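You operate a simulated robot arm through the tools that you are given. There is no shell and no other tool.

The job below is to be done with a simulated robot arm. You get a single attempt, and the scene is never put back.

JOB
Test oil line 6: shut valve 6, press the pump button once, open it and press once more.
Fine: Valve 6 and pump button of the press's valve panel, not the green button.

The check looks at the end state, three seconds after you hand in, the way a careful person would. Anything else that was tipped, shoved, dropped, spilled or broken makes it a failure.

ROBOT AND FRAMES
A 6-joint arm with a fingered hand, fixed in place. Base frame: the origin is at the foot of the arm, x ahead of it, y to its left, z up. Lengths are in cm, angles in degrees, forces in N, time in s.
With the tool pointing down near the work surface it reaches from about 44 to 94 cm from the base axis. Its first joint turns from -166.0 to 166.0 degrees. Payload 5 kg.
The tool frame sits at the grasp point between the pads (the TCP): z along the fingers, y along the line on which they close. The tips reach 4.3 cm beyond it. The gripper opens to 14.4 cm. The gripper's body begins 5 cm behind the TCP. The gripper is a hand of 5 fingers: y runs from the thumb to the fingers, the wrist lies at [-2.1, -13.3, -23.3] in the tool frame, and closing takes about 1.5 s.
Orientation is that of the tool frame in the base frame, as a unit quaternion [w, x, y, z]. With the fingers straight down and the wrist toward the robot, the tool's x, y and z point along [0, 1, 0], [1, 0, 0] and [0, 0, -1] of the base frame.

CONTROLS
- The arm moves only by the tool play_rows. Its argument "commands" is a list of rows, each a list of 7 numbers: the turn, a rotation vector about the tool's x, y, z in degrees, then the shift along the tool's x, y, z in mm, then the opening in per cent of the stroke, from 0 (shut) to 100 (fully open). In form: [[rx, ry, rz, x, y, z, jaw], ...]. A call has 1 to 20 rows; each row is the pose to reach, as a shift and turn from the pose commanded when the call began, along the tool's axes at that moment. Rows are played at 5 a second. More than 5 cm and 8.6 degrees between two rows, or a gripper value outside its range, and nothing of the call is played. A pose out of reach is approached as far as the arm can. The call stops where the force on the tool passes 40 N (or 10 N more than at its start, if that is more) or the arm is blocked; 0.2 s more then pass. The fingers move at their own pace (about 7.2 cm/s each) and stop on an object; they squeeze with about 28 N. The grip force told is the motor's: it shows also when the fingers shut on nothing. Time passes only in rows, and 0.2 s behind the last, so rows that repeat a pose let the fingers close. The reply holds the time, the measured pose of the TCP, the force on the tool along the base axes, the opening and the grip force, in the units named above and with some noise, with the torque about the TCP (base axes, N m) and any sound that the robot's microphone picked up.
- Cameras (640 x 400 px; columns grow to the right, rows downward): "scene" is fixed at [4.22, -49.81, 177.66]; the picture's right is [-0.43, 0.90, 0.00], its down [0.79, 0.38, -0.48] and it looks along [-0.43, -0.21, -0.88] (base axes); focal length 214 px, centre (320, 200). "wrist" rides on the gripper at [8.6, -10.9, -16.8] in the tool frame; the picture's right is [-0.80, 0.28, -0.53], its down [-0.54, -0.73, 0.42] and it looks along [-0.27, 0.63, 0.73] (tool axes); focal length 275 px, centre (320, 200). There is no depth. A picture from a camera that has moved, and an enlarged one, comes with that camera's place and axes in the base frame and with its lens. The place of the scene camera against the robot may be out by one fixed shift of up to 1.8 cm in any direction.
- grab_frame(camera): a new picture of that camera. It takes no simulated time.
- raise_lower(by): slides the trunk up (or, below 0, down) by that many cm; the arm rides with it, the base frame stays. It gives what a move gives, with no picture.
- set_grasp(shape): the hand has 5 fingers and takes this shape, open, in about a second: jaw (thumb against the fingers, like two jaws); tri (thumb and two fingers); tip (a fingertip pinch); poke (one finger out to press); point (the index stretched); flat (the hand flat); cup (the hand cupped); fist (a fist). The gripper value then closes the fingers along that shape, each until it touches; the sizes above hold for jaw. It gives what a move gives, with no picture.
- inspect(camera, box): a new picture of the part [left, top, right, bottom] of that camera's present view, enlarged. It takes no simulated time.
- job_done(): hands the job in; it is judged then, once.

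Places have to be worked out from the pictures, the camera data and where the tool is seen. Open the gripper and draw the arm clear of the work before you hand the job in, unless the task says otherwise.

The tools are called after ">>>" as a command line: name --pt "numbers of a row" for each row, then --argument value for the rest, lists and objects as JSON in quotes. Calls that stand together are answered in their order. play_rows: Moves the arm, as the interface text tells. Its arguments: {"type":"object","properties":{"commands":{"type":"array","items":{"type":"array","items":{"type":"number"}}}},"required":["commands"]} The other tools are called the same way: raise_lower (by) slides the trunk up or down; set_grasp (shape) gives the hand a shape; grab_frame (camera) takes a picture; inspect (camera, box) takes an enlarged picture of a part of a camera's view; job_done () hands the job in.

At the start:

```text
clock: 0.0
tool_pos: [15.79, -33.75, 140.88]
ee_rot: [0.001, 0.708, 0.707, 0.0]
wrist_force: [0.3, 0.0, -0.7]
torque: [0.02, -0.01, -0.02]
grip_width: 14.39
gripper_force: 0.1
shape: jaw
trunk travel left (down, up): [-52.5, 6.5]
```

scene: 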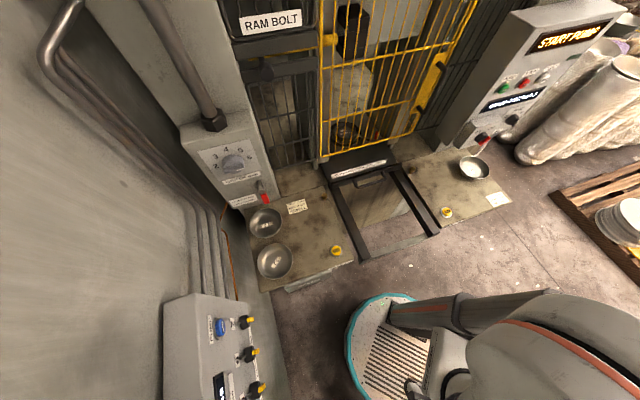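
wrist: 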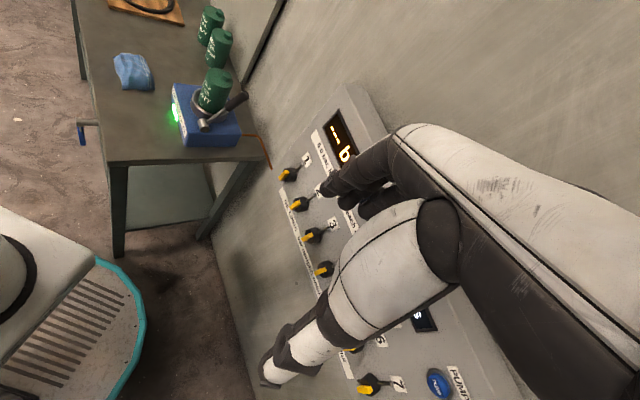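

The wrist view shows a valve panel with yellow-black knobs numbered 1–7 and a blue PUMP button. I'll look at both views in more detail first.

>>> inspect --camera "scene" --box '[140, 270, 340, 400]'

>>> inspect --camera "wrist" --box '[240, 60, 420, 180]'

>>> inspect --camera "wrist" --box '[300, 280, 500, 400]'

>>> inspect --camera "wrist" --box '[260, 140, 420, 260]'

```text
3.08 times, centred on (240, 335) of scene
camera zoom: at [4.22, -49.81, 177.66], right [-0.43, 0.9, 0.0], down [0.79, 0.38, -0.48], along [-0.43, -0.21, -0.88], focal length 660 px, centre (566, -215)
```

zoom: 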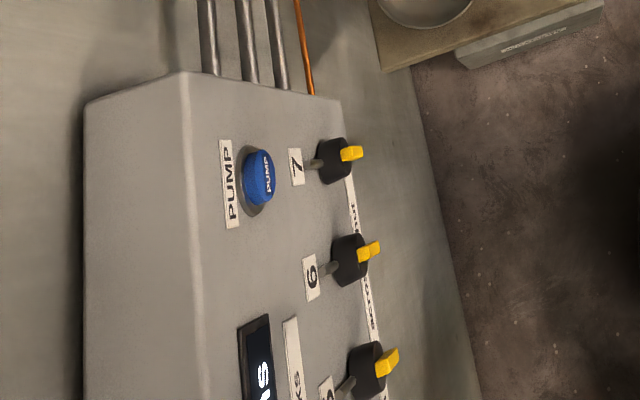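

```text
3.33 times, centred on (330, 120) of wrist
camera zoom: at [4.8, -24.98, 157.57], right [0.28, -0.8, 0.53], down [-0.73, -0.54, -0.42], along [0.63, -0.27, -0.73], focal length 918 px, centre (287, 467)
```

zoom: 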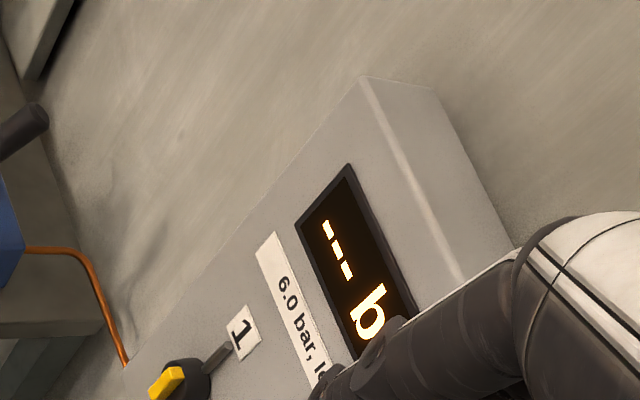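

```text
3.20 times, centred on (400, 340) of wrist
camera zoom: at [4.8, -24.98, 157.57], right [0.28, -0.8, 0.53], down [-0.73, -0.54, -0.42], along [0.63, -0.27, -0.73], focal length 881 px, centre (64, -248)
```

zoom: 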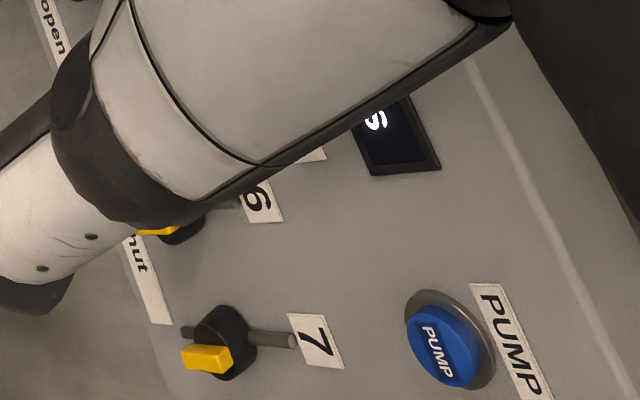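

```text
3.33 times, centred on (340, 200) of wrist
camera zoom: at [4.8, -24.98, 157.57], right [0.28, -0.8, 0.53], down [-0.73, -0.54, -0.42], along [0.63, -0.27, -0.73], focal length 918 px, centre (253, 200)
```

zoom: 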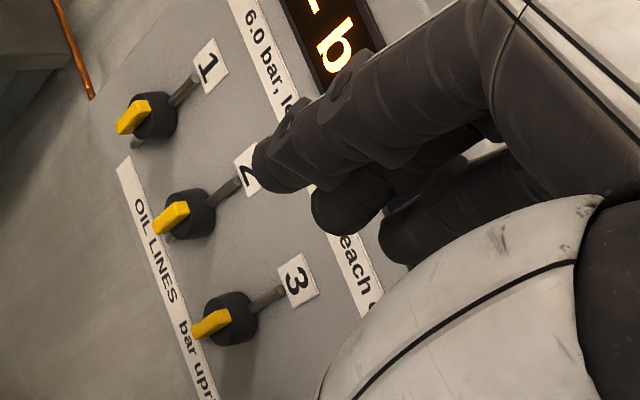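

Triangulating both views puts the PUMP button near [16, -69, 122] and valve 7's handle near [14, -68, 105], on a panel at the robot's right. My hand blocks valve 6, so I shift up and toward the panel's right end for a clearer view.

>>> play_rows --pt "0 0 0 -25 -17 -25 100" --pt "0 0 0 -50 -33 -50 100" --pt "0 0 0 -75 -50 -75 100" --pt "0 0 0 -100 -67 -100 100" --pt "0 0 0 -125 -83 -125 100" --pt "0 0 0 -150 -100 -150 100"

>>> grab_frame --camera "wrist"

>>> grab_frame --camera "scene"

```text
clock: 1.4
tool_pos: [12.01, -42.47, 145.37]
ee_rot: [0.003, 0.708, 0.706, -0.002]
wrist_force: [0.0, 0.1, 0.1]
torque: [-0.09, -0.02, -0.02]
grip_width: 14.35
gripper_force: 0.1
shape: jaw
out of reach, approached as far as the arm can: row 3, 4, 5, 6
trunk travel left (down, up): [-52.5, 6.5]
```

```text
taken
camera wrist: at [0.98, -33.55, 162.21], right [0.28, -0.79, 0.54], down [-0.73, -0.54, -0.42], along [0.63, -0.27, -0.73], focal length 275 px, centre (320, 200)
```

wrist: 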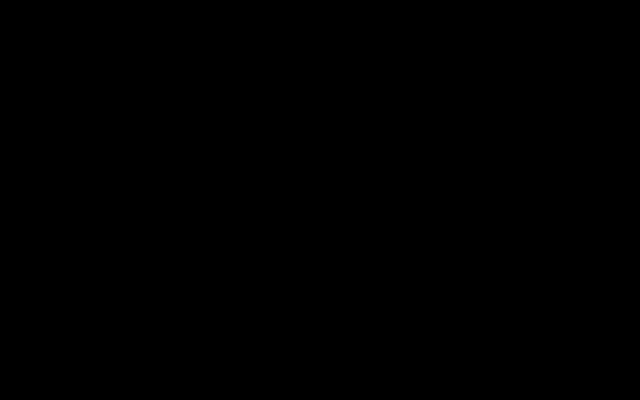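

```text
taken
```

scene: 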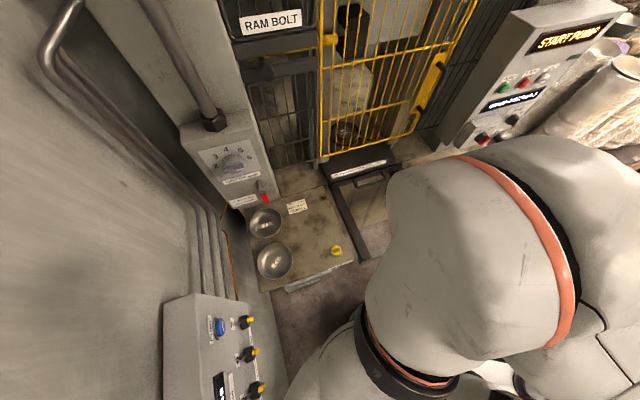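

The hand only got to [12, -42.5, 145.4], and the wrist picture is black. I take it again to see whether that was a glitch or the camera is inside the arm.

>>> grab_frame --camera "wrist"

```text
taken
camera wrist: at [0.98, -33.55, 162.21], right [0.28, -0.79, 0.54], down [-0.73, -0.54, -0.42], along [0.63, -0.27, -0.73], focal length 275 px, centre (320, 200)
```

wrist: 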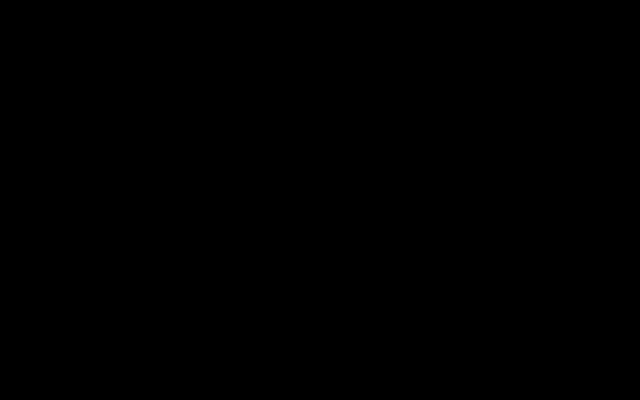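

The camera is buried in the forearm at this pose, so I back out to where it could see.

>>> play_rows --pt "0 0 0 20 20 30 100" --pt "0 0 0 40 40 60 100" --pt "0 0 0 60 60 90 100" --pt "0 0 0 80 80 120 100"

>>> grab_frame --camera "wrist"

```text
clock: 2.4
tool_pos: [19.99, -34.46, 133.66]
ee_rot: [0.001, 0.708, 0.707, 0.001]
wrist_force: [-0.5, 0.2, -0.5]
torque: [-0.03, 0.0, 0.01]
grip_width: 14.37
gripper_force: 0.0
shape: jaw
trunk travel left (down, up): [-52.5, 6.5]
```

```text
taken
camera wrist: at [9.01, -25.68, 150.42], right [0.28, -0.8, 0.54], down [-0.73, -0.54, -0.42], along [0.63, -0.27, -0.73], focal length 275 px, centre (320, 200)
```

wrist: 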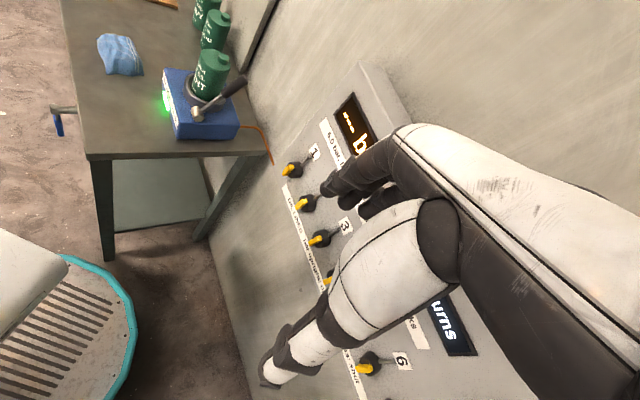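

The commanded pose follows the reached one, good. Valve 6 is now visible at the bottom; I enlarge the panel texts.

>>> inspect --camera "wrist" --box '[300, 280, 500, 400]'

>>> inspect --camera "wrist" --box '[270, 80, 390, 160]'

>>> inspect --camera "wrist" --box '[260, 170, 380, 290]'

>>> inspect --camera "scene" --box '[180, 300, 280, 400]'

```text
3.20 times, centred on (400, 340) of wrist
camera zoom: at [9.01, -25.68, 150.42], right [0.28, -0.8, 0.54], down [-0.73, -0.54, -0.42], along [0.63, -0.27, -0.73], focal length 881 px, centre (64, -248)
```

zoom: 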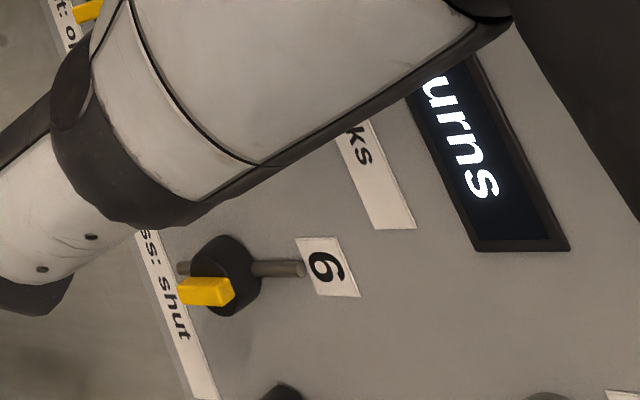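

```text
5.00 times, centred on (330, 120) of wrist
camera zoom: at [9.01, -25.68, 150.42], right [0.28, -0.8, 0.54], down [-0.73, -0.54, -0.42], along [0.63, -0.27, -0.73], focal length 1376 px, centre (270, 600)
```

zoom: 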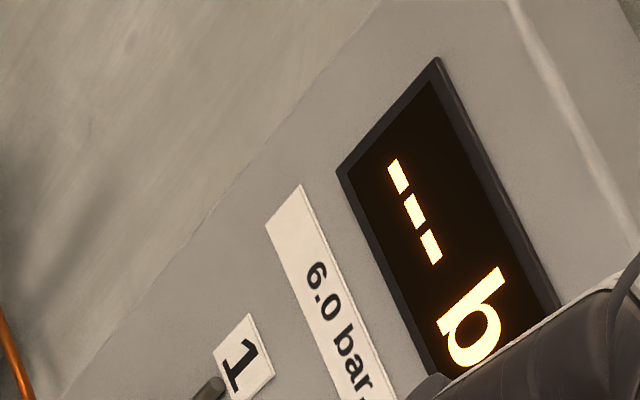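

```text
3.33 times, centred on (320, 230) of wrist
camera zoom: at [9.01, -25.68, 150.42], right [0.28, -0.8, 0.54], down [-0.73, -0.54, -0.42], along [0.63, -0.27, -0.73], focal length 918 px, centre (320, 100)
```

zoom: 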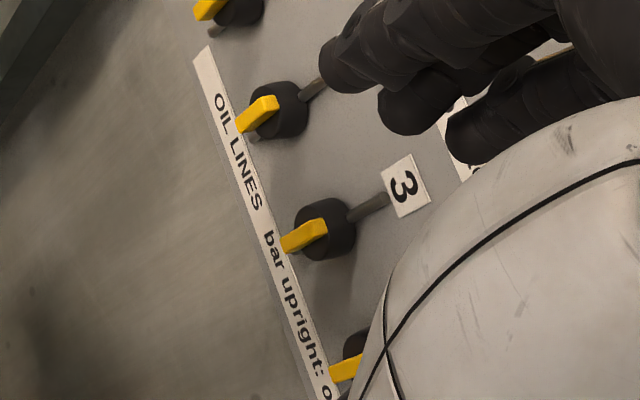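

```text
4.00 times, centred on (230, 350) of scene
camera zoom: at [4.22, -49.81, 177.66], right [-0.43, 0.9, 0.0], down [0.79, 0.38, -0.48], along [-0.43, -0.21, -0.88], focal length 858 px, centre (680, -400)
```

zoom: 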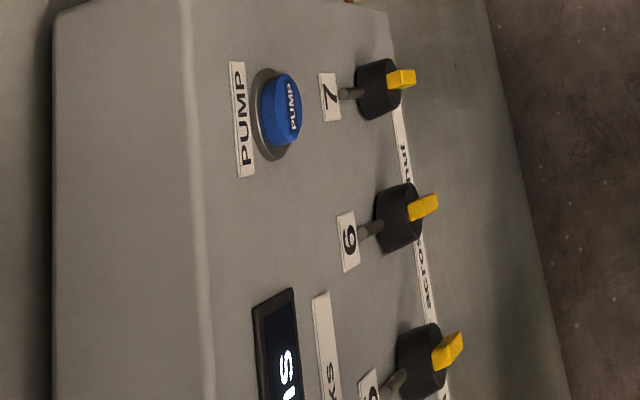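

The strip reads "OIL LINES – bar upright: open, across: shut". All bars are upright, so open. The panel face is vertical but turned about 45°, facing the robot, with valve 6's bar near [20, -62, 105]. I'll turn the hand to point squarely at the panel, staying about 20 cm off it.

>>> play_rows --pt "-2.93 -7.08 -2.93 -12.5 -10 12.5 100" --pt "-5.85 -14.15 -5.85 -25 -20 25 100" --pt "-8.78 -21.23 -8.78 -37.5 -30 37.5 100" --pt "-11.7 -28.3 -11.7 -50 -40 50 100" --pt "-14.63 -35.4 -14.63 -62.5 -50 62.5 100" --pt "-17.55 -42.45 -17.55 -75 -60 75 100" --pt "-20.5 -49.5 -20.5 -87.5 -70 87.5 100" --pt "-23.4 -56.6 -23.4 -100 -80 100 100" --pt "-26.3 -63.7 -26.3 -112.5 -90 112.5 100" --pt "-29.25 -70.75 -29.25 -125 -100 125 100" --pt "-32.2 -77.8 -32.2 -137.5 -110 137.5 100" --pt "-35.1 -84.9 -35.1 -150 -120 150 100"

>>> grab_frame --camera "wrist"

>>> grab_frame --camera "scene"

```text
clock: 5.0
tool_pos: [37.25, -39.25, 144.29]
ee_rot: [0.528, 0.397, 0.696, -0.282]
wrist_force: [1.2, 1.1, 0.3]
torque: [-0.02, 0.06, -0.11]
grip_width: 14.36
gripper_force: 0.1
shape: jaw
out of reach, approached as far as the arm can: row 5, 6, 7, 8, 9, 10, 11, 12
trunk travel left (down, up): [-52.5, 6.5]
```

```text
taken
camera wrist: at [18.21, -29.01, 140.52], right [0.07, 0.38, 0.92], down [-0.33, -0.86, 0.38], along [0.94, -0.33, 0.06], focal length 275 px, centre (320, 200)
```

wrist: 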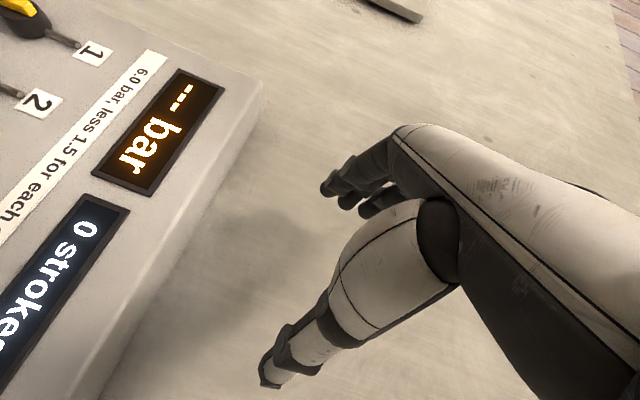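

```text
taken
```

scene: 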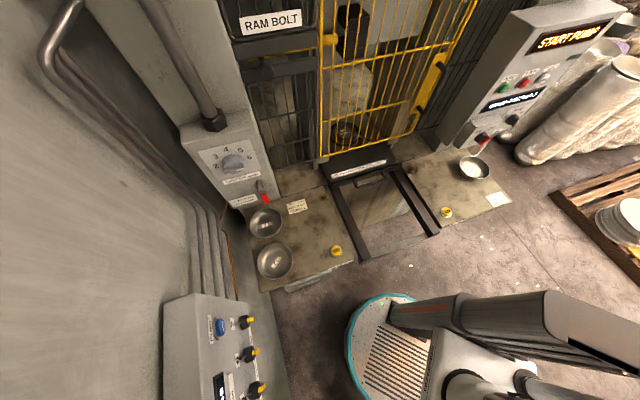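

The displays read "--- bar", "0 strokes" and "6.0 bar, less 1.5 for each…". The orientation is nearly right but the position ran out of reach. I look at the arm's shoulder in the scene view to decide how to place the trunk.

>>> inspect --camera "scene" --box '[340, 260, 640, 400]'

>>> inspect --camera "wrist" --box '[0, 40, 260, 300]'

```text
2.13 times, centred on (490, 330) of scene
camera zoom: at [4.22, -49.81, 177.66], right [-0.43, 0.9, 0.0], down [0.79, 0.38, -0.48], along [-0.43, -0.21, -0.88], focal length 458 px, centre (-43, -77)
```

zoom: 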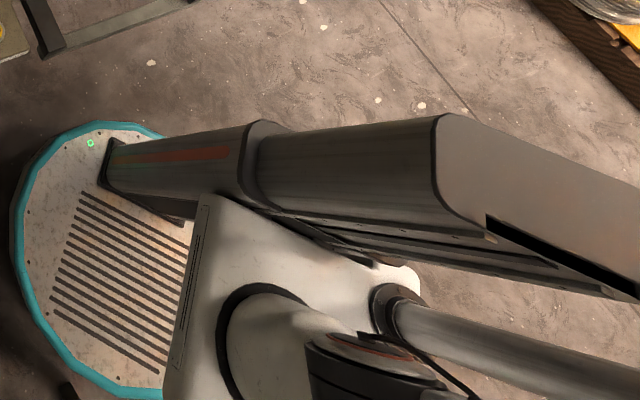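

```text
1.54 times, centred on (130, 170) of wrist
camera zoom: at [18.21, -29.01, 140.52], right [0.07, 0.38, 0.92], down [-0.33, -0.86, 0.38], along [0.94, -0.33, 0.06], focal length 424 px, centre (612, 246)
```

zoom: 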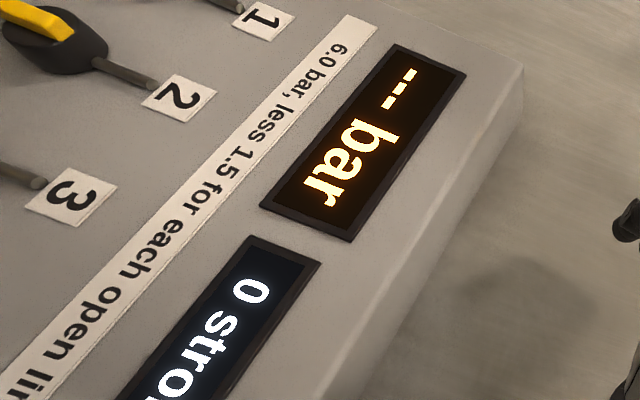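

The rule strip says "6.0 bar, less 1.5 for each open line that leaks". The shoulder sits around z≈90–105, so the hand is near its upper limit. I move right along the panel and down, backing away slightly, keeping this orientation.

>>> play_rows --pt "0 0 0 17 -36 3 100" --pt "0 0 0 34 -72 6 100" --pt "0 0 0 51 -107 9 100" --pt "0 0 0 68 -143 12 100" --pt "0 0 0 85 -179 15 100" --pt "0 0 0 101 -215 19 100" --pt "0 0 0 118 -251 22 100" --pt "0 0 0 135 -286 25 100" --pt "0 0 0 152 -322 28 100" --pt "0 0 0 169 -358 31 100"

>>> grab_frame --camera "wrist"

>>> grab_frame --camera "scene"

```text
clock: 7.2
tool_pos: [23.73, -62.32, 143.6]
ee_rot: [0.458, 0.468, 0.706, -0.27]
wrist_force: [-0.1, -2.7, -0.9]
torque: [0.03, -0.07, 0.07]
grip_width: 14.41
gripper_force: 0.0
shape: jaw
out of reach, approached as far as the arm can: row 1, 2, 3, 4, 5, 6, 7, 8, 9, 10
trunk travel left (down, up): [-52.5, 6.5]
```

```text
taken
camera wrist: at [5.99, -49.51, 142.62], right [0.16, 0.22, 0.96], down [-0.42, -0.87, 0.27], along [0.9, -0.44, -0.05], focal length 275 px, centre (320, 200)
```

wrist: 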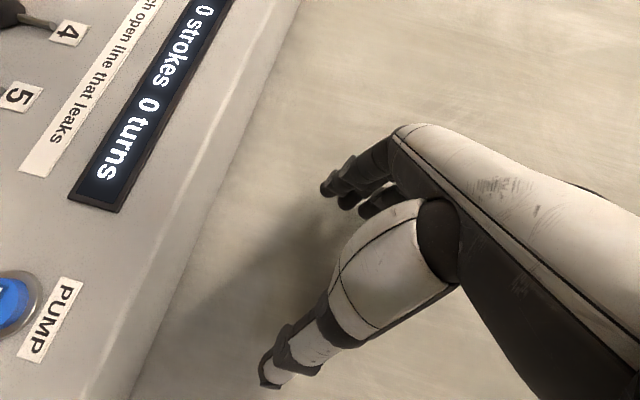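

```text
taken
```

scene: 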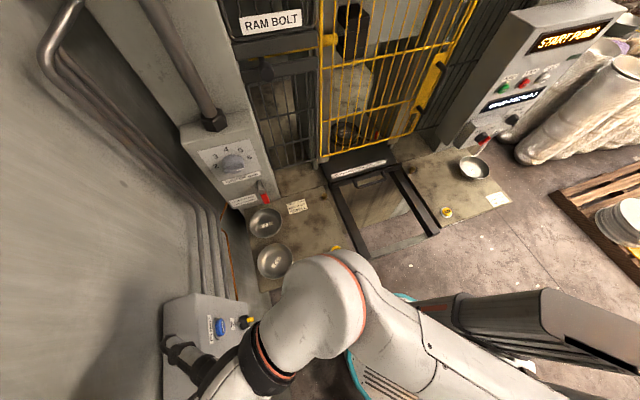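

The white display reads "0 strokes 0 turns", so I should make exactly two turns and two strokes. The hand is hovering above the panel's top edge with the arm near full stretch; I check with a null move where the commanded pose is.

>>> play_rows --pt "0 0 0 0 0 0 100" --pt "0 0 0 0 0 0 100"

```text
clock: 7.8
tool_pos: [23.86, -61.87, 143.78]
ee_rot: [0.458, 0.467, 0.705, -0.273]
wrist_force: [-0.5, -0.1, -0.2]
torque: [-0.01, 0.02, -0.01]
grip_width: 14.42
gripper_force: 0.1
shape: jaw
trunk travel left (down, up): [-52.5, 6.5]
```

The pose holds without strain. Now I back the hand away from the panel plane by 20 cm and slightly down.

>>> play_rows --pt "0 0 0 20 -12 -24 100" --pt "0 0 0 41 -24 -49 100" --pt "0 0 0 62 -36 -73 100" --pt "0 0 0 82 -47 -98 100" --pt "0 0 0 102 -59 -122 100" --pt "0 0 0 123 -71 -147 100"

>>> grab_frame --camera "scene"

```text
clock: 9.2
tool_pos: [19.71, -49.61, 145.59]
ee_rot: [0.437, 0.491, 0.703, -0.272]
wrist_force: [1.2, 1.0, -0.1]
torque: [-0.02, 0.01, -0.03]
grip_width: 14.4
gripper_force: 0.1
shape: jaw
out of reach, approached as far as the arm can: row 1, 2, 3, 4, 5, 6
trunk travel left (down, up): [-52.5, 6.5]
```

```text
taken
```

scene: 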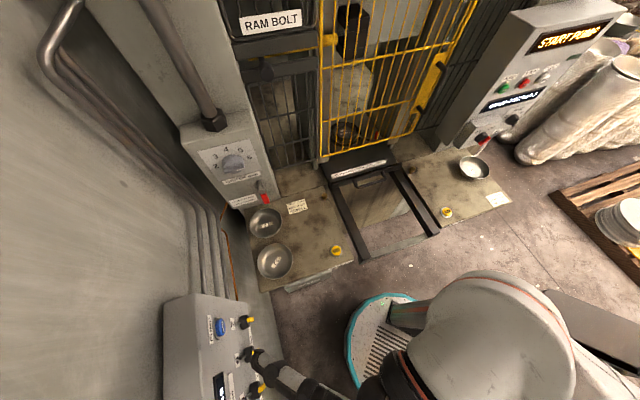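

The arm can't bring this level hand below z≈143 with the shoulder this high: wrist limit. Lowering the trunk carries the same posture down. The fingertips are still about 4 cm clear of the knobs, so I lower it by 12 cm first.

>>> raise_lower --by -12

>>> grab_frame --camera "wrist"

>>> grab_frame --camera "scene"

```text
clock: 10.7
tool_pos: [19.58, -49.78, 133.74]
ee_rot: [0.435, 0.492, 0.703, -0.273]
wrist_force: [0.1, -0.2, -0.6]
torque: [-0.05, 0.0, 0.02]
grip_width: 14.4
gripper_force: 0.2
shape: jaw
trunk travel left (down, up): [-40.5, 18.5]
```

```text
taken
camera wrist: at [2.44, -36.08, 133.52], right [0.19, 0.18, 0.97], down [-0.45, -0.86, 0.25], along [0.87, -0.48, -0.08], focal length 275 px, centre (320, 200)
```

wrist: 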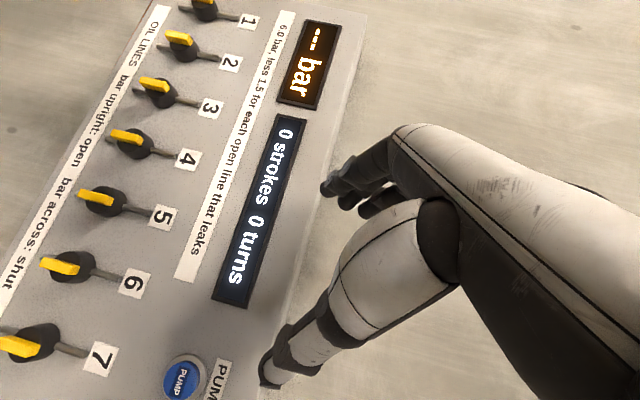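

```text
taken
```

scene: 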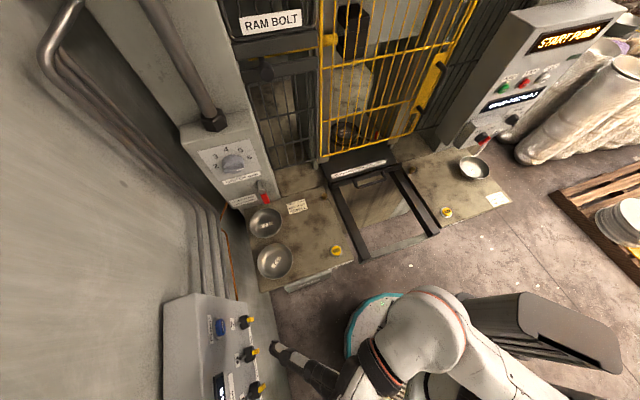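

Now the wrist view shows the entire panel clearly with all bars upright. I zoom on valve 6/7 and the pump for precise positions.

>>> inspect --camera "wrist" --box '[0, 220, 240, 400]'

>>> inspect --camera "wrist" --box '[60, 0, 260, 240]'

```text
2.22 times, centred on (120, 310) of wrist
camera zoom: at [2.44, -36.08, 133.52], right [0.19, 0.18, 0.97], down [-0.45, -0.86, 0.25], along [0.87, -0.48, -0.08], focal length 612 px, centre (764, -44)
```

zoom: 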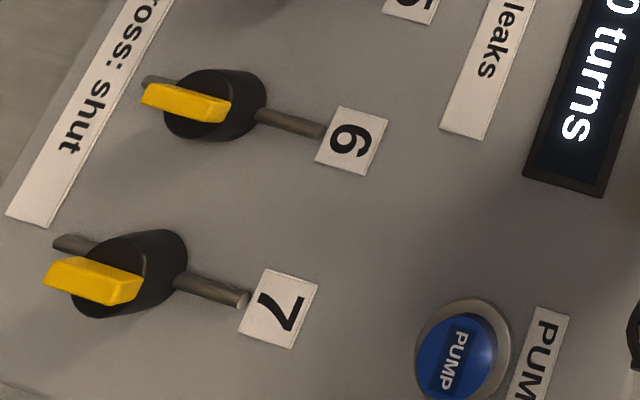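

```text
1.67 times, centred on (160, 120) of wrist
camera zoom: at [2.44, -36.08, 133.52], right [0.19, 0.18, 0.97], down [-0.45, -0.86, 0.25], along [0.87, -0.48, -0.08], focal length 459 px, centre (587, 333)
```

zoom: 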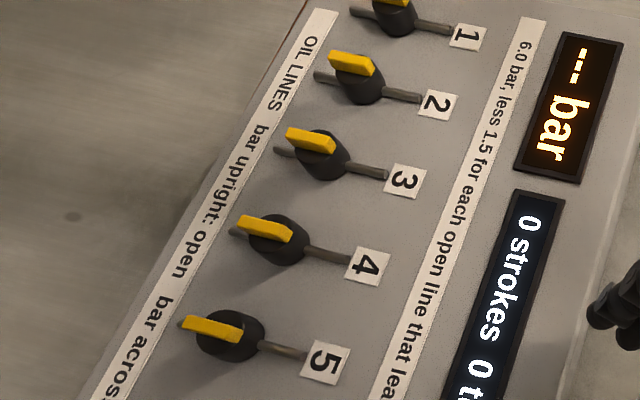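

Refined from the wrist views: valve 6's bar is at about [20.9, -63.3, 104] and the PUMP cap at about [16.3, -69.0, 121.9]. The panel face lies about 62.3 cm out along azimuth -45°. I lower the trunk further so this posture works at valve height.

>>> raise_lower --by -24

>>> grab_frame --camera "scene"

>>> grab_frame --camera "wrist"

```text
clock: 13.2
tool_pos: [19.6, -49.86, 109.6]
ee_rot: [0.436, 0.491, 0.704, -0.272]
wrist_force: [0.1, -0.5, 0.5]
torque: [0.0, 0.01, 0.01]
grip_width: 14.38
gripper_force: 0.0
shape: jaw
trunk travel left (down, up): [-16.5, 42.5]
```

```text
taken
```

scene: 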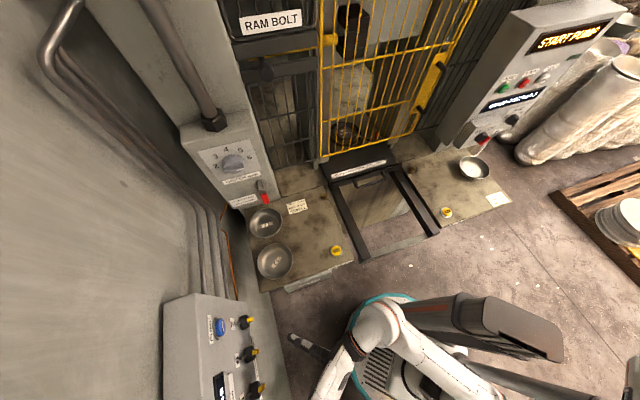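

```text
taken
camera wrist: at [2.44, -36.08, 109.51], right [0.19, 0.18, 0.97], down [-0.45, -0.86, 0.25], along [0.87, -0.48, -0.08], focal length 275 px, centre (320, 200)
```

wrist: 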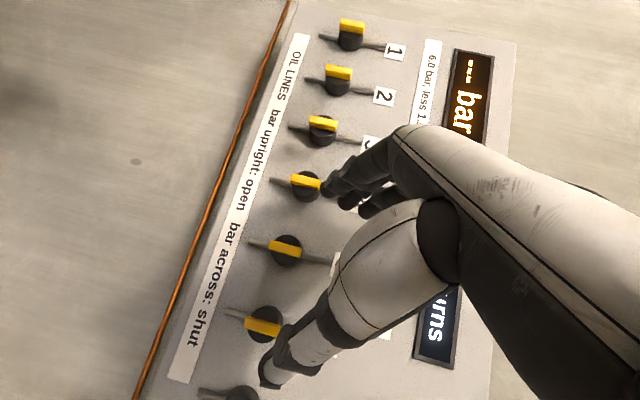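

The posture carried down fine and the hand is in front of valves 4–6. Now I square the hand up with the panel (tool z along the panel's inward normal, closing line horizontal), holding position.

>>> play_rows --pt "-4.42 -5.42 -1.65 0 0 0 100" --pt "-8.84 -10.84 -3.3 0 0 0 100" --pt "-13.26 -16.26 -4.96 0 0 0 100" --pt "-17.68 -21.68 -6.6 0 0 0 100" --pt "-22.1 -27.1 -8.27 0 0 0 100"

>>> grab_frame --camera "wrist"

```text
clock: 14.4
tool_pos: [19.61, -49.69, 109.6]
ee_rot: [0.436, 0.492, 0.703, -0.272]
wrist_force: [-0.1, -0.4, 0.1]
torque: [-0.02, 0.0, 0.04]
grip_width: 14.35
gripper_force: 0.1
shape: jaw
out of reach, approached as far as the arm can: row 1, 2, 3, 4, 5
trunk travel left (down, up): [-16.5, 42.5]
```

```text
taken
camera wrist: at [2.44, -36.08, 109.51], right [0.19, 0.18, 0.97], down [-0.45, -0.86, 0.25], along [0.87, -0.48, -0.08], focal length 275 px, centre (320, 200)
```

wrist: 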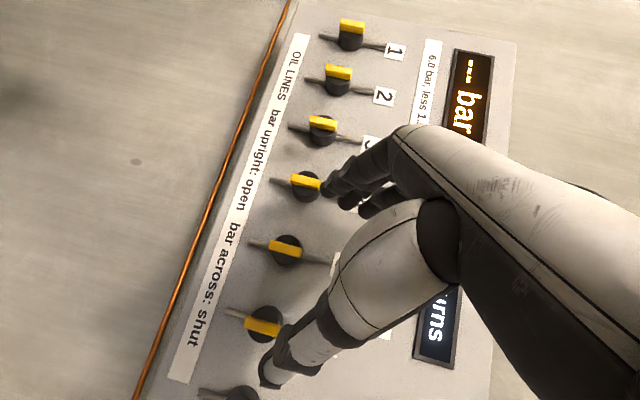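

The rotation is blocked outright by a joint limit. I test rolling the other way (toward fingers-up), which should be the arm's more natural side.

>>> play_rows --pt "0 0 8 0 0 0 100" --pt "0 0 16 0 0 0 100" --pt "0 0 24 0 0 0 100"

```text
clock: 15.2
tool_pos: [19.56, -49.84, 109.56]
ee_rot: [0.483, 0.627, 0.585, -0.175]
wrist_force: [0.6, -0.5, -1.1]
torque: [-0.02, 0.01, 0.0]
grip_width: 14.36
gripper_force: 0.0
shape: jaw
trunk travel left (down, up): [-16.5, 42.5]
```

Positive roll works. I continue to the fingers-up orientation (closing line vertical, tool z squarely into the panel) to see whether the arm can hold it.

>>> play_rows --pt "-4.54 0.5 6.94 0 0 0 100" --pt "-9.08 1 13.9 0 0 0 100" --pt "-13.6 1.5 20.8 0 0 0 100" --pt "-18.15 2 27.75 0 0 0 100" --pt "-22.7 2.5 34.7 0 0 0 100" --pt "-27.2 3 41.6 0 0 0 100" --pt "-31.8 3.5 48.6 0 0 0 100" --pt "-36.3 3.97 55.5 0 0 0 100"

>>> grab_frame --camera "wrist"

>>> grab_frame --camera "scene"

```text
clock: 17.0
tool_pos: [19.54, -49.84, 109.57]
ee_rot: [0.654, 0.654, 0.27, 0.27]
wrist_force: [0.1, 0.3, 0.1]
torque: [-0.02, 0.0, 0.0]
grip_width: 14.4
gripper_force: 0.0
shape: jaw
trunk travel left (down, up): [-16.5, 42.5]
```

```text
taken
camera wrist: at [13.64, -31.66, 98.85], right [-0.94, -0.18, 0.28], down [-0.08, -0.68, -0.73], along [0.33, -0.71, 0.63], focal length 275 px, centre (320, 200)
```

wrist: 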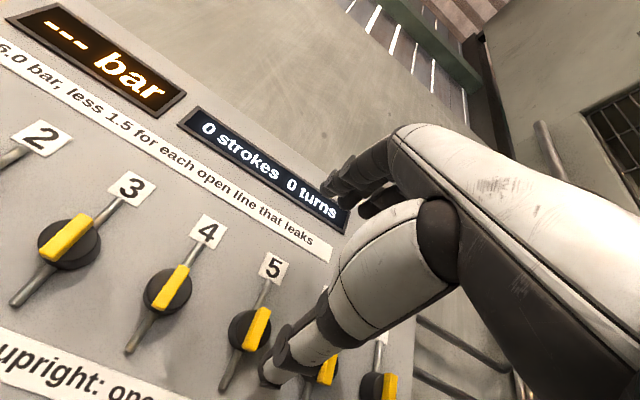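

```text
taken
```

scene: 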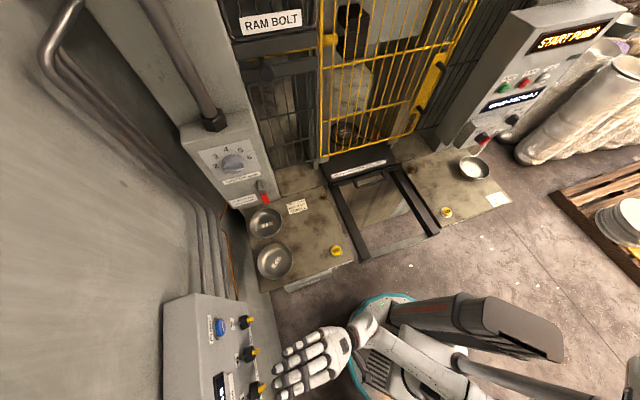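

The fingers-up pose is reached exactly. Now I test how far the roll goes counter-clockwise from here with the tool still square to the panel.

>>> play_rows --pt "0 0 -8.5 0 0 0 100" --pt "0 0 -17 0 0 0 100" --pt "0 0 -25.5 0 0 0 100" --pt "0 0 -34 0 0 0 100" --pt "0 0 -42.5 0 0 0 100" --pt "0 0 -51 0 0 0 100" --pt "0 0 -59.5 0 0 0 100" --pt "0 0 -68 0 0 0 100" --pt "0 0 -76.5 0 0 0 100" --pt "0 0 -85 0 0 0 100"

```text
clock: 19.1
tool_pos: [28.21, -54.09, 129.92]
ee_rot: [0.649, 0.353, 0.644, -0.2]
wrist_force: [-41.0, 24.8, -10.5]
torque: [-0.29, 1.01, 3.38]
grip_width: 14.42
gripper_force: 0.0
shape: jaw
out of reach, approached as far as the arm can: row 2, 3, 4, 5, 6, 7, 8, 9, 10
trunk travel left (down, up): [-16.5, 42.5]
stopped in row 10: the force on the tool passed its limit at 76 N (the readings are from after the stop); the commanded pose is now the measured one
```

That drifted into the panel and touched it. I check for any damage before moving.

>>> grab_frame --camera "wrist"

>>> grab_frame --camera "scene"

```text
taken
camera wrist: at [9.5, -47.55, 120.66], right [-0.24, 0.42, 0.88], down [-0.27, -0.9, 0.35], along [0.93, -0.15, 0.33], focal length 275 px, centre (320, 200)
```

wrist: 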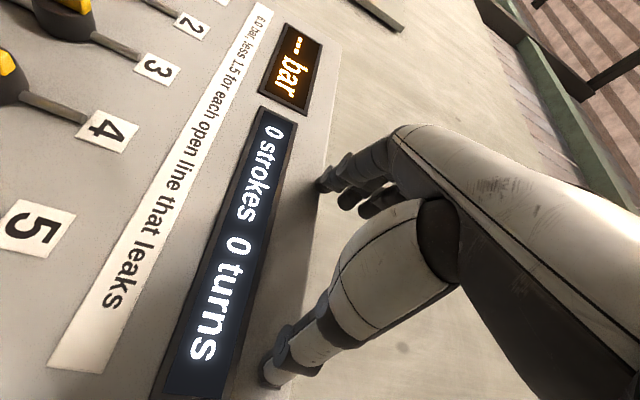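

```text
taken
```

scene: 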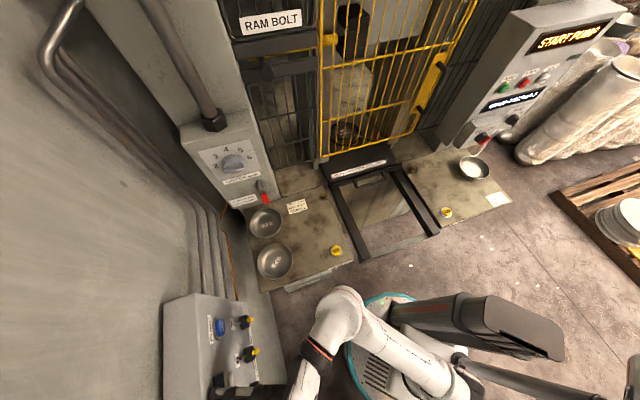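

No harm visible: only the panel's rim was touched and the counters still read 0/0. I back off along the tool axis while rolling back toward fingers-up, away from that limit.

>>> play_rows --pt "0 0 6 0 0 -28 100" --pt "0 0 14 0 0 -56 100" --pt "0 0 22 0 0 -84 100" --pt "0 0 30 0 0 -100 100" --pt "0 0 38 0 0 -100 100" --pt "0 0 46 0 0 -100 100" --pt "0 0 54 0 0 -100 100" --pt "0 0 62 0 0 -100 100" --pt "0 0 70 0 0 -100 100" --pt "0 0 78 0 0 -100 100"

```text
clock: 21.3
tool_pos: [21.76, -47.34, 130.43]
ee_rot: [0.628, 0.68, 0.28, 0.254]
wrist_force: [0.2, -1.4, 0.3]
torque: [-0.01, 0.03, 0.04]
grip_width: 14.4
gripper_force: 0.0
shape: jaw
trunk travel left (down, up): [-16.5, 42.5]
```

Back in fingers-up pose, clear of the panel. I return to valve height and begin rolling the other way (clockwise) in small batches to see if thumb-left/fingers-right is reachable.

>>> play_rows --pt "-1 0 0 0 -40 -5 100" --pt "-2 0 0 0 -80 -10 100" --pt "-3 0 0 0 -120 -15 100" --pt "-4 0 0 0 -160 -20 100" --pt "-4.7 0 0 0 -203 -26 100"

>>> play_rows --pt "0 0 8 0 0 0 100" --pt "0 0 16 0 0 0 100" --pt "0 0 24 0 0 0 100" --pt "0 0 32 0 0 0 100"

```text
clock: 22.5
tool_pos: [18.82, -44.29, 110.32]
ee_rot: [0.657, 0.653, 0.269, 0.265]
wrist_force: [0.4, 0.8, 0.2]
torque: [0.06, 0.04, -0.05]
grip_width: 14.41
gripper_force: 0.1
shape: jaw
trunk travel left (down, up): [-16.5, 42.5]
```

```text
clock: 23.5
tool_pos: [18.79, -44.42, 110.47]
ee_rot: [0.558, 0.702, 0.077, 0.436]
wrist_force: [-0.2, 0.7, 0.2]
torque: [0.0, -0.02, 0.02]
grip_width: 14.38
gripper_force: 0.1
shape: jaw
trunk travel left (down, up): [-16.5, 42.5]
```

Clockwise roll proceeds cleanly. I continue another 58° to reach fingers-right.

>>> play_rows --pt "0 0 8 0 0 0 100" --pt "0 0 16 0 0 0 100" --pt "0 0 24 0 0 0 100" --pt "0 0 32 0 0 0 100"

>>> play_rows --pt "0 0 8 0 0 0 100" --pt "0 0 16 0 0 0 100" --pt "0 0 24 0 0 0 100"

>>> grab_frame --camera "wrist"

>>> grab_frame --camera "scene"

```text
clock: 24.5
tool_pos: [17.04, -44.7, 110.33]
ee_rot: [0.414, 0.697, -0.116, 0.574]
wrist_force: [-0.5, 0.1, 0.3]
torque: [-0.01, 0.01, 0.01]
grip_width: 14.4
gripper_force: 0.1
shape: jaw
out of reach, approached as far as the arm can: row 4
trunk travel left (down, up): [-16.5, 42.5]
```

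```text
clock: 25.3
tool_pos: [15.35, -44.53, 110.61]
ee_rot: [0.286, 0.658, -0.26, 0.647]
wrist_force: [0.6, -0.9, -0.5]
torque: [-0.04, -0.02, -0.01]
grip_width: 14.39
gripper_force: 0.0
shape: jaw
out of reach, approached as far as the arm can: row 1, 2, 3
trunk travel left (down, up): [-16.5, 42.5]
```

```text
taken
camera wrist: at [11.49, -24.73, 118.76], right [-0.6, 0.16, -0.78], down [0.8, 0.19, -0.57], along [0.06, -0.97, -0.24], focal length 275 px, centre (320, 200)
```

wrist: 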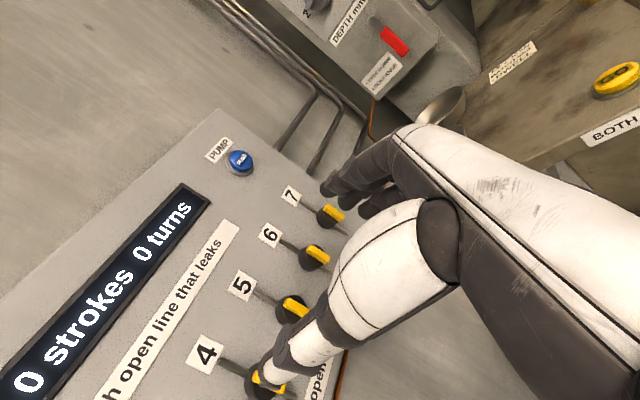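

```text
taken
```

scene: 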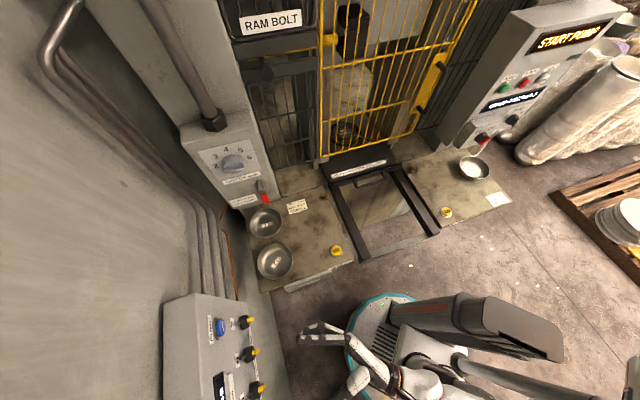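

Orientation is now exactly square with fingers right and thumb left; only the position drifted from crowding the column. I move right/forward/down to about 10 cm in front of valve 6, where the wrist has room.

>>> play_rows --pt "0 0 0 -11 24 10 100" --pt "0 0 0 -22 47 22 100" --pt "0 0 0 -43 71 45 80" --pt "0 0 0 -65 94 65 60"

>>> grab_frame --camera "wrist"

>>> grab_frame --camera "scene"

```text
clock: 26.3
tool_pos: [13.09, -55.98, 104.72]
ee_rot: [0.29, 0.656, -0.26, 0.646]
wrist_force: [0.8, 0.8, 1.6]
torque: [0.09, 0.06, -0.05]
grip_width: 8.68
gripper_force: 0.0
shape: jaw
trunk travel left (down, up): [-16.5, 42.5]
```

```text
taken
camera wrist: at [9.22, -35.96, 112.76], right [-0.6, 0.16, -0.79], down [0.8, 0.19, -0.57], along [0.06, -0.97, -0.24], focal length 275 px, centre (320, 200)
```

wrist: 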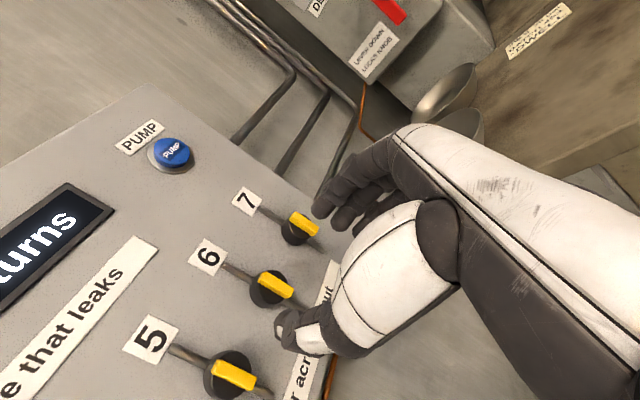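

```text
taken
```

scene: 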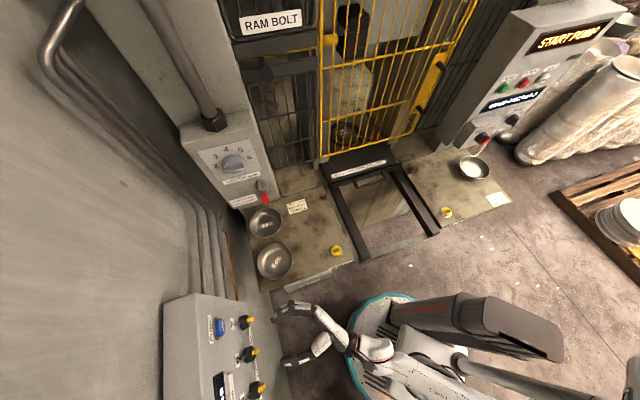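

The pose is reached with valve 6 straight ahead. I try the fingertip-pinch shape to see how the fingers sit around the bar.

>>> set_grasp --shape "tip"

>>> grab_frame --camera "wrist"

>>> inspect --camera "scene" --box '[180, 270, 380, 400]'

```text
clock: 27.2
tool_pos: [12.94, -55.97, 104.5]
ee_rot: [0.288, 0.657, -0.261, 0.645]
wrist_force: [0.0, -0.2, 0.3]
torque: [-0.01, 0.01, 0.05]
grip_width: 14.39
gripper_force: 0.1
shape: tip
trunk travel left (down, up): [-16.5, 42.5]
```

```text
taken
camera wrist: at [9.22, -35.96, 112.75], right [-0.6, 0.16, -0.78], down [0.8, 0.19, -0.57], along [0.05, -0.97, -0.24], focal length 275 px, centre (320, 200)
```

wrist: 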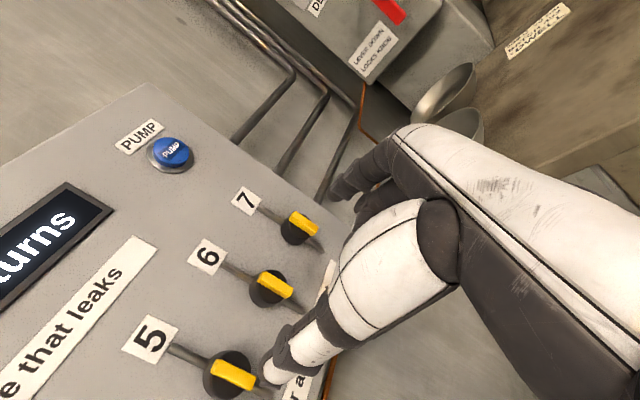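

```text
3.08 times, centred on (280, 335) of scene
camera zoom: at [4.22, -49.81, 177.66], right [-0.43, 0.9, 0.0], down [0.79, 0.38, -0.48], along [-0.43, -0.21, -0.88], focal length 660 px, centre (443, -215)
```

zoom: 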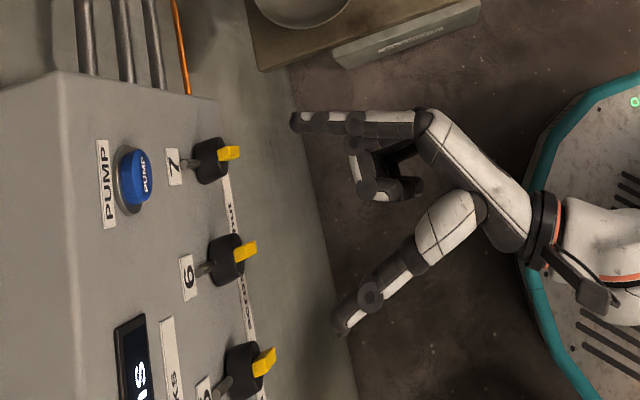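

Tip shape extends just thumb and index with the others curled: good clearance beside the neighbours. I close it partway to see where the tips converge.

>>> play_rows --pt "0 0 0 0 0 0 35" --pt "0 0 0 0 0 0 35" --pt "0 0 0 0 0 0 35" --pt "0 0 0 0 0 0 35" --pt "0 0 0 0 0 0 35"

>>> grab_frame --camera "wrist"

>>> inspect --camera "scene" --box '[180, 270, 380, 400]'

```text
clock: 28.4
tool_pos: [13.11, -55.99, 104.62]
ee_rot: [0.288, 0.657, -0.261, 0.646]
wrist_force: [-0.4, -0.2, -0.2]
torque: [0.01, 0.0, 0.0]
grip_width: 5.15
gripper_force: 0.0
shape: tip
trunk travel left (down, up): [-16.5, 42.5]
```

```text
taken
camera wrist: at [9.22, -35.97, 112.74], right [-0.6, 0.16, -0.78], down [0.8, 0.19, -0.57], along [0.05, -0.97, -0.24], focal length 275 px, centre (320, 200)
```

wrist: 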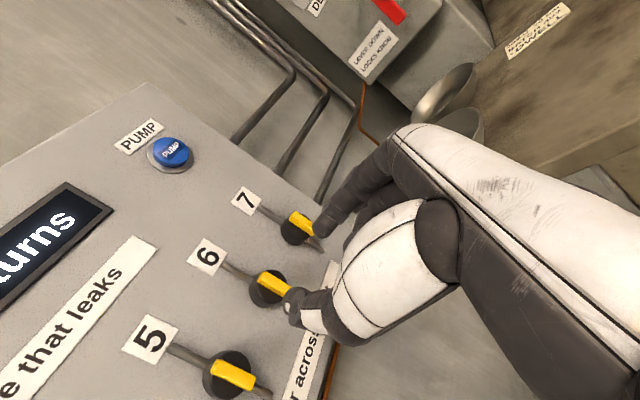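

```text
3.08 times, centred on (280, 335) of scene
camera zoom: at [4.22, -49.81, 177.66], right [-0.43, 0.9, 0.0], down [0.79, 0.38, -0.48], along [-0.43, -0.21, -0.88], focal length 660 px, centre (443, -215)
```

zoom: 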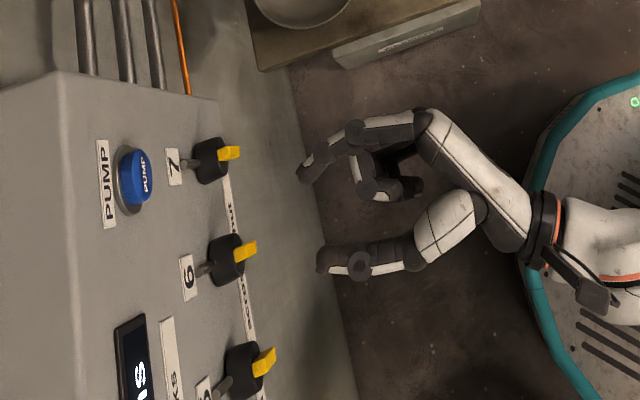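

Tips straddle symmetrically. I close fully in free air to see exactly where the pinch point lies relative to the TCP.

>>> play_rows --pt "0 0 0 0 0 0 8" --pt "0 0 0 0 0 0 8" --pt "0 0 0 0 0 0 8" --pt "0 0 0 0 0 0 8"

>>> inspect --camera "wrist" --box '[200, 150, 440, 350]'

>>> inspect --camera "scene" --box '[180, 270, 380, 400]'

```text
clock: 29.4
tool_pos: [13.1, -55.94, 104.6]
ee_rot: [0.289, 0.656, -0.26, 0.647]
wrist_force: [1.0, -0.6, 0.4]
torque: [0.0, -0.02, 0.03]
grip_width: 1.2
gripper_force: 0.0
shape: tip
trunk travel left (down, up): [-16.5, 42.5]
```

```text
2.00 times, centred on (320, 250) of wrist
camera zoom: at [9.22, -35.97, 112.74], right [-0.6, 0.16, -0.78], down [0.8, 0.19, -0.57], along [0.05, -0.97, -0.24], focal length 551 px, centre (320, 100)
```

zoom: 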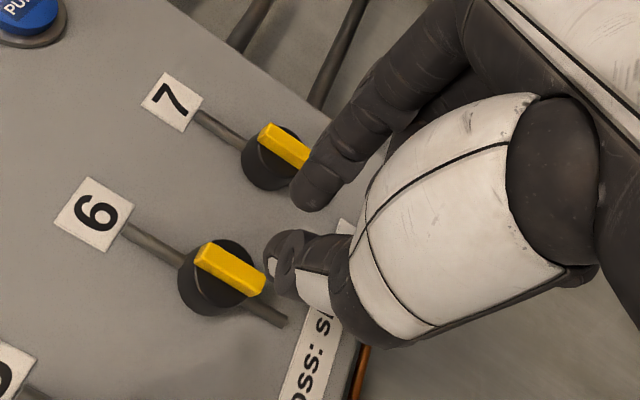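

```text
3.08 times, centred on (280, 335) of scene
camera zoom: at [4.22, -49.81, 177.66], right [-0.43, 0.9, 0.0], down [0.79, 0.38, -0.48], along [-0.43, -0.21, -0.88], focal length 660 px, centre (443, -215)
```

zoom: 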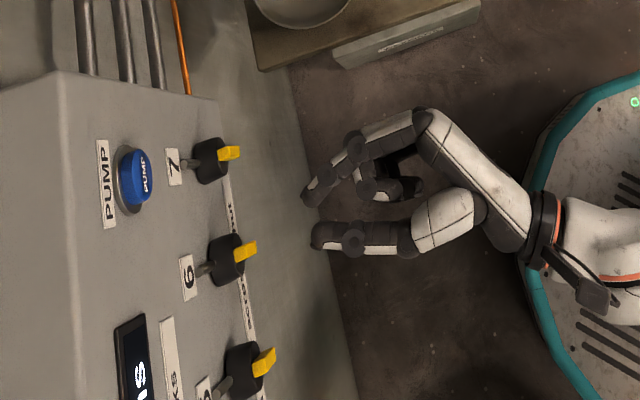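

Pinch point lies on the tool axis about 4 cm ahead of the TCP. Comparing with the views, the bar's front is about 5 cm ahead of the tips, offset 0.7 cm to the left, and stands about 2 cm proud of the black knob. I open to about 6 cm and advance to just short of the bar.

>>> play_rows --pt "0 0 0 0 -4 0 40" --pt "0 0 0 0 -7 0 40" --pt "0 0 0 0 -7 0 40" --pt "0 0 0 0 -7 10 40" --pt "0 0 0 0 -7 20 40" --pt "0 0 0 0 -7 30 40" --pt "0 0 0 0 -7 40 40"

>>> inspect --camera "wrist" --box '[200, 150, 440, 350]'

>>> inspect --camera "scene" --box '[200, 290, 320, 380]'

```text
clock: 31.0
tool_pos: [15.44, -58.55, 104.43]
ee_rot: [0.286, 0.658, -0.258, 0.648]
wrist_force: [0.3, 0.4, -0.2]
torque: [0.01, 0.02, -0.05]
grip_width: 5.72
gripper_force: 0.0
shape: tip
out of reach, approached as far as the arm can: row 7
trunk travel left (down, up): [-16.5, 42.5]
```

```text
2.00 times, centred on (320, 250) of wrist
camera zoom: at [11.58, -38.64, 112.68], right [-0.6, 0.15, -0.78], down [0.8, 0.19, -0.57], along [0.06, -0.97, -0.24], focal length 551 px, centre (320, 100)
```

zoom: 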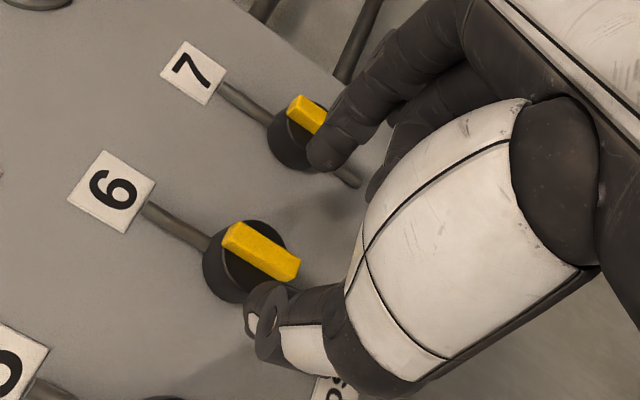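

```text
4.44 times, centred on (260, 335) of scene
camera zoom: at [4.22, -49.81, 177.66], right [-0.43, 0.9, 0.0], down [0.79, 0.38, -0.48], along [-0.43, -0.21, -0.88], focal length 953 px, centre (587, -400)
```

zoom: 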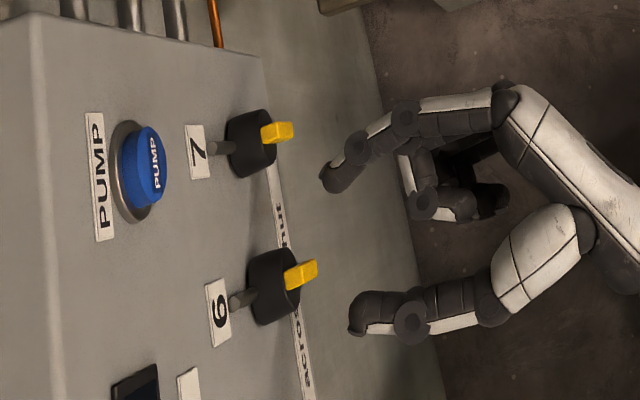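

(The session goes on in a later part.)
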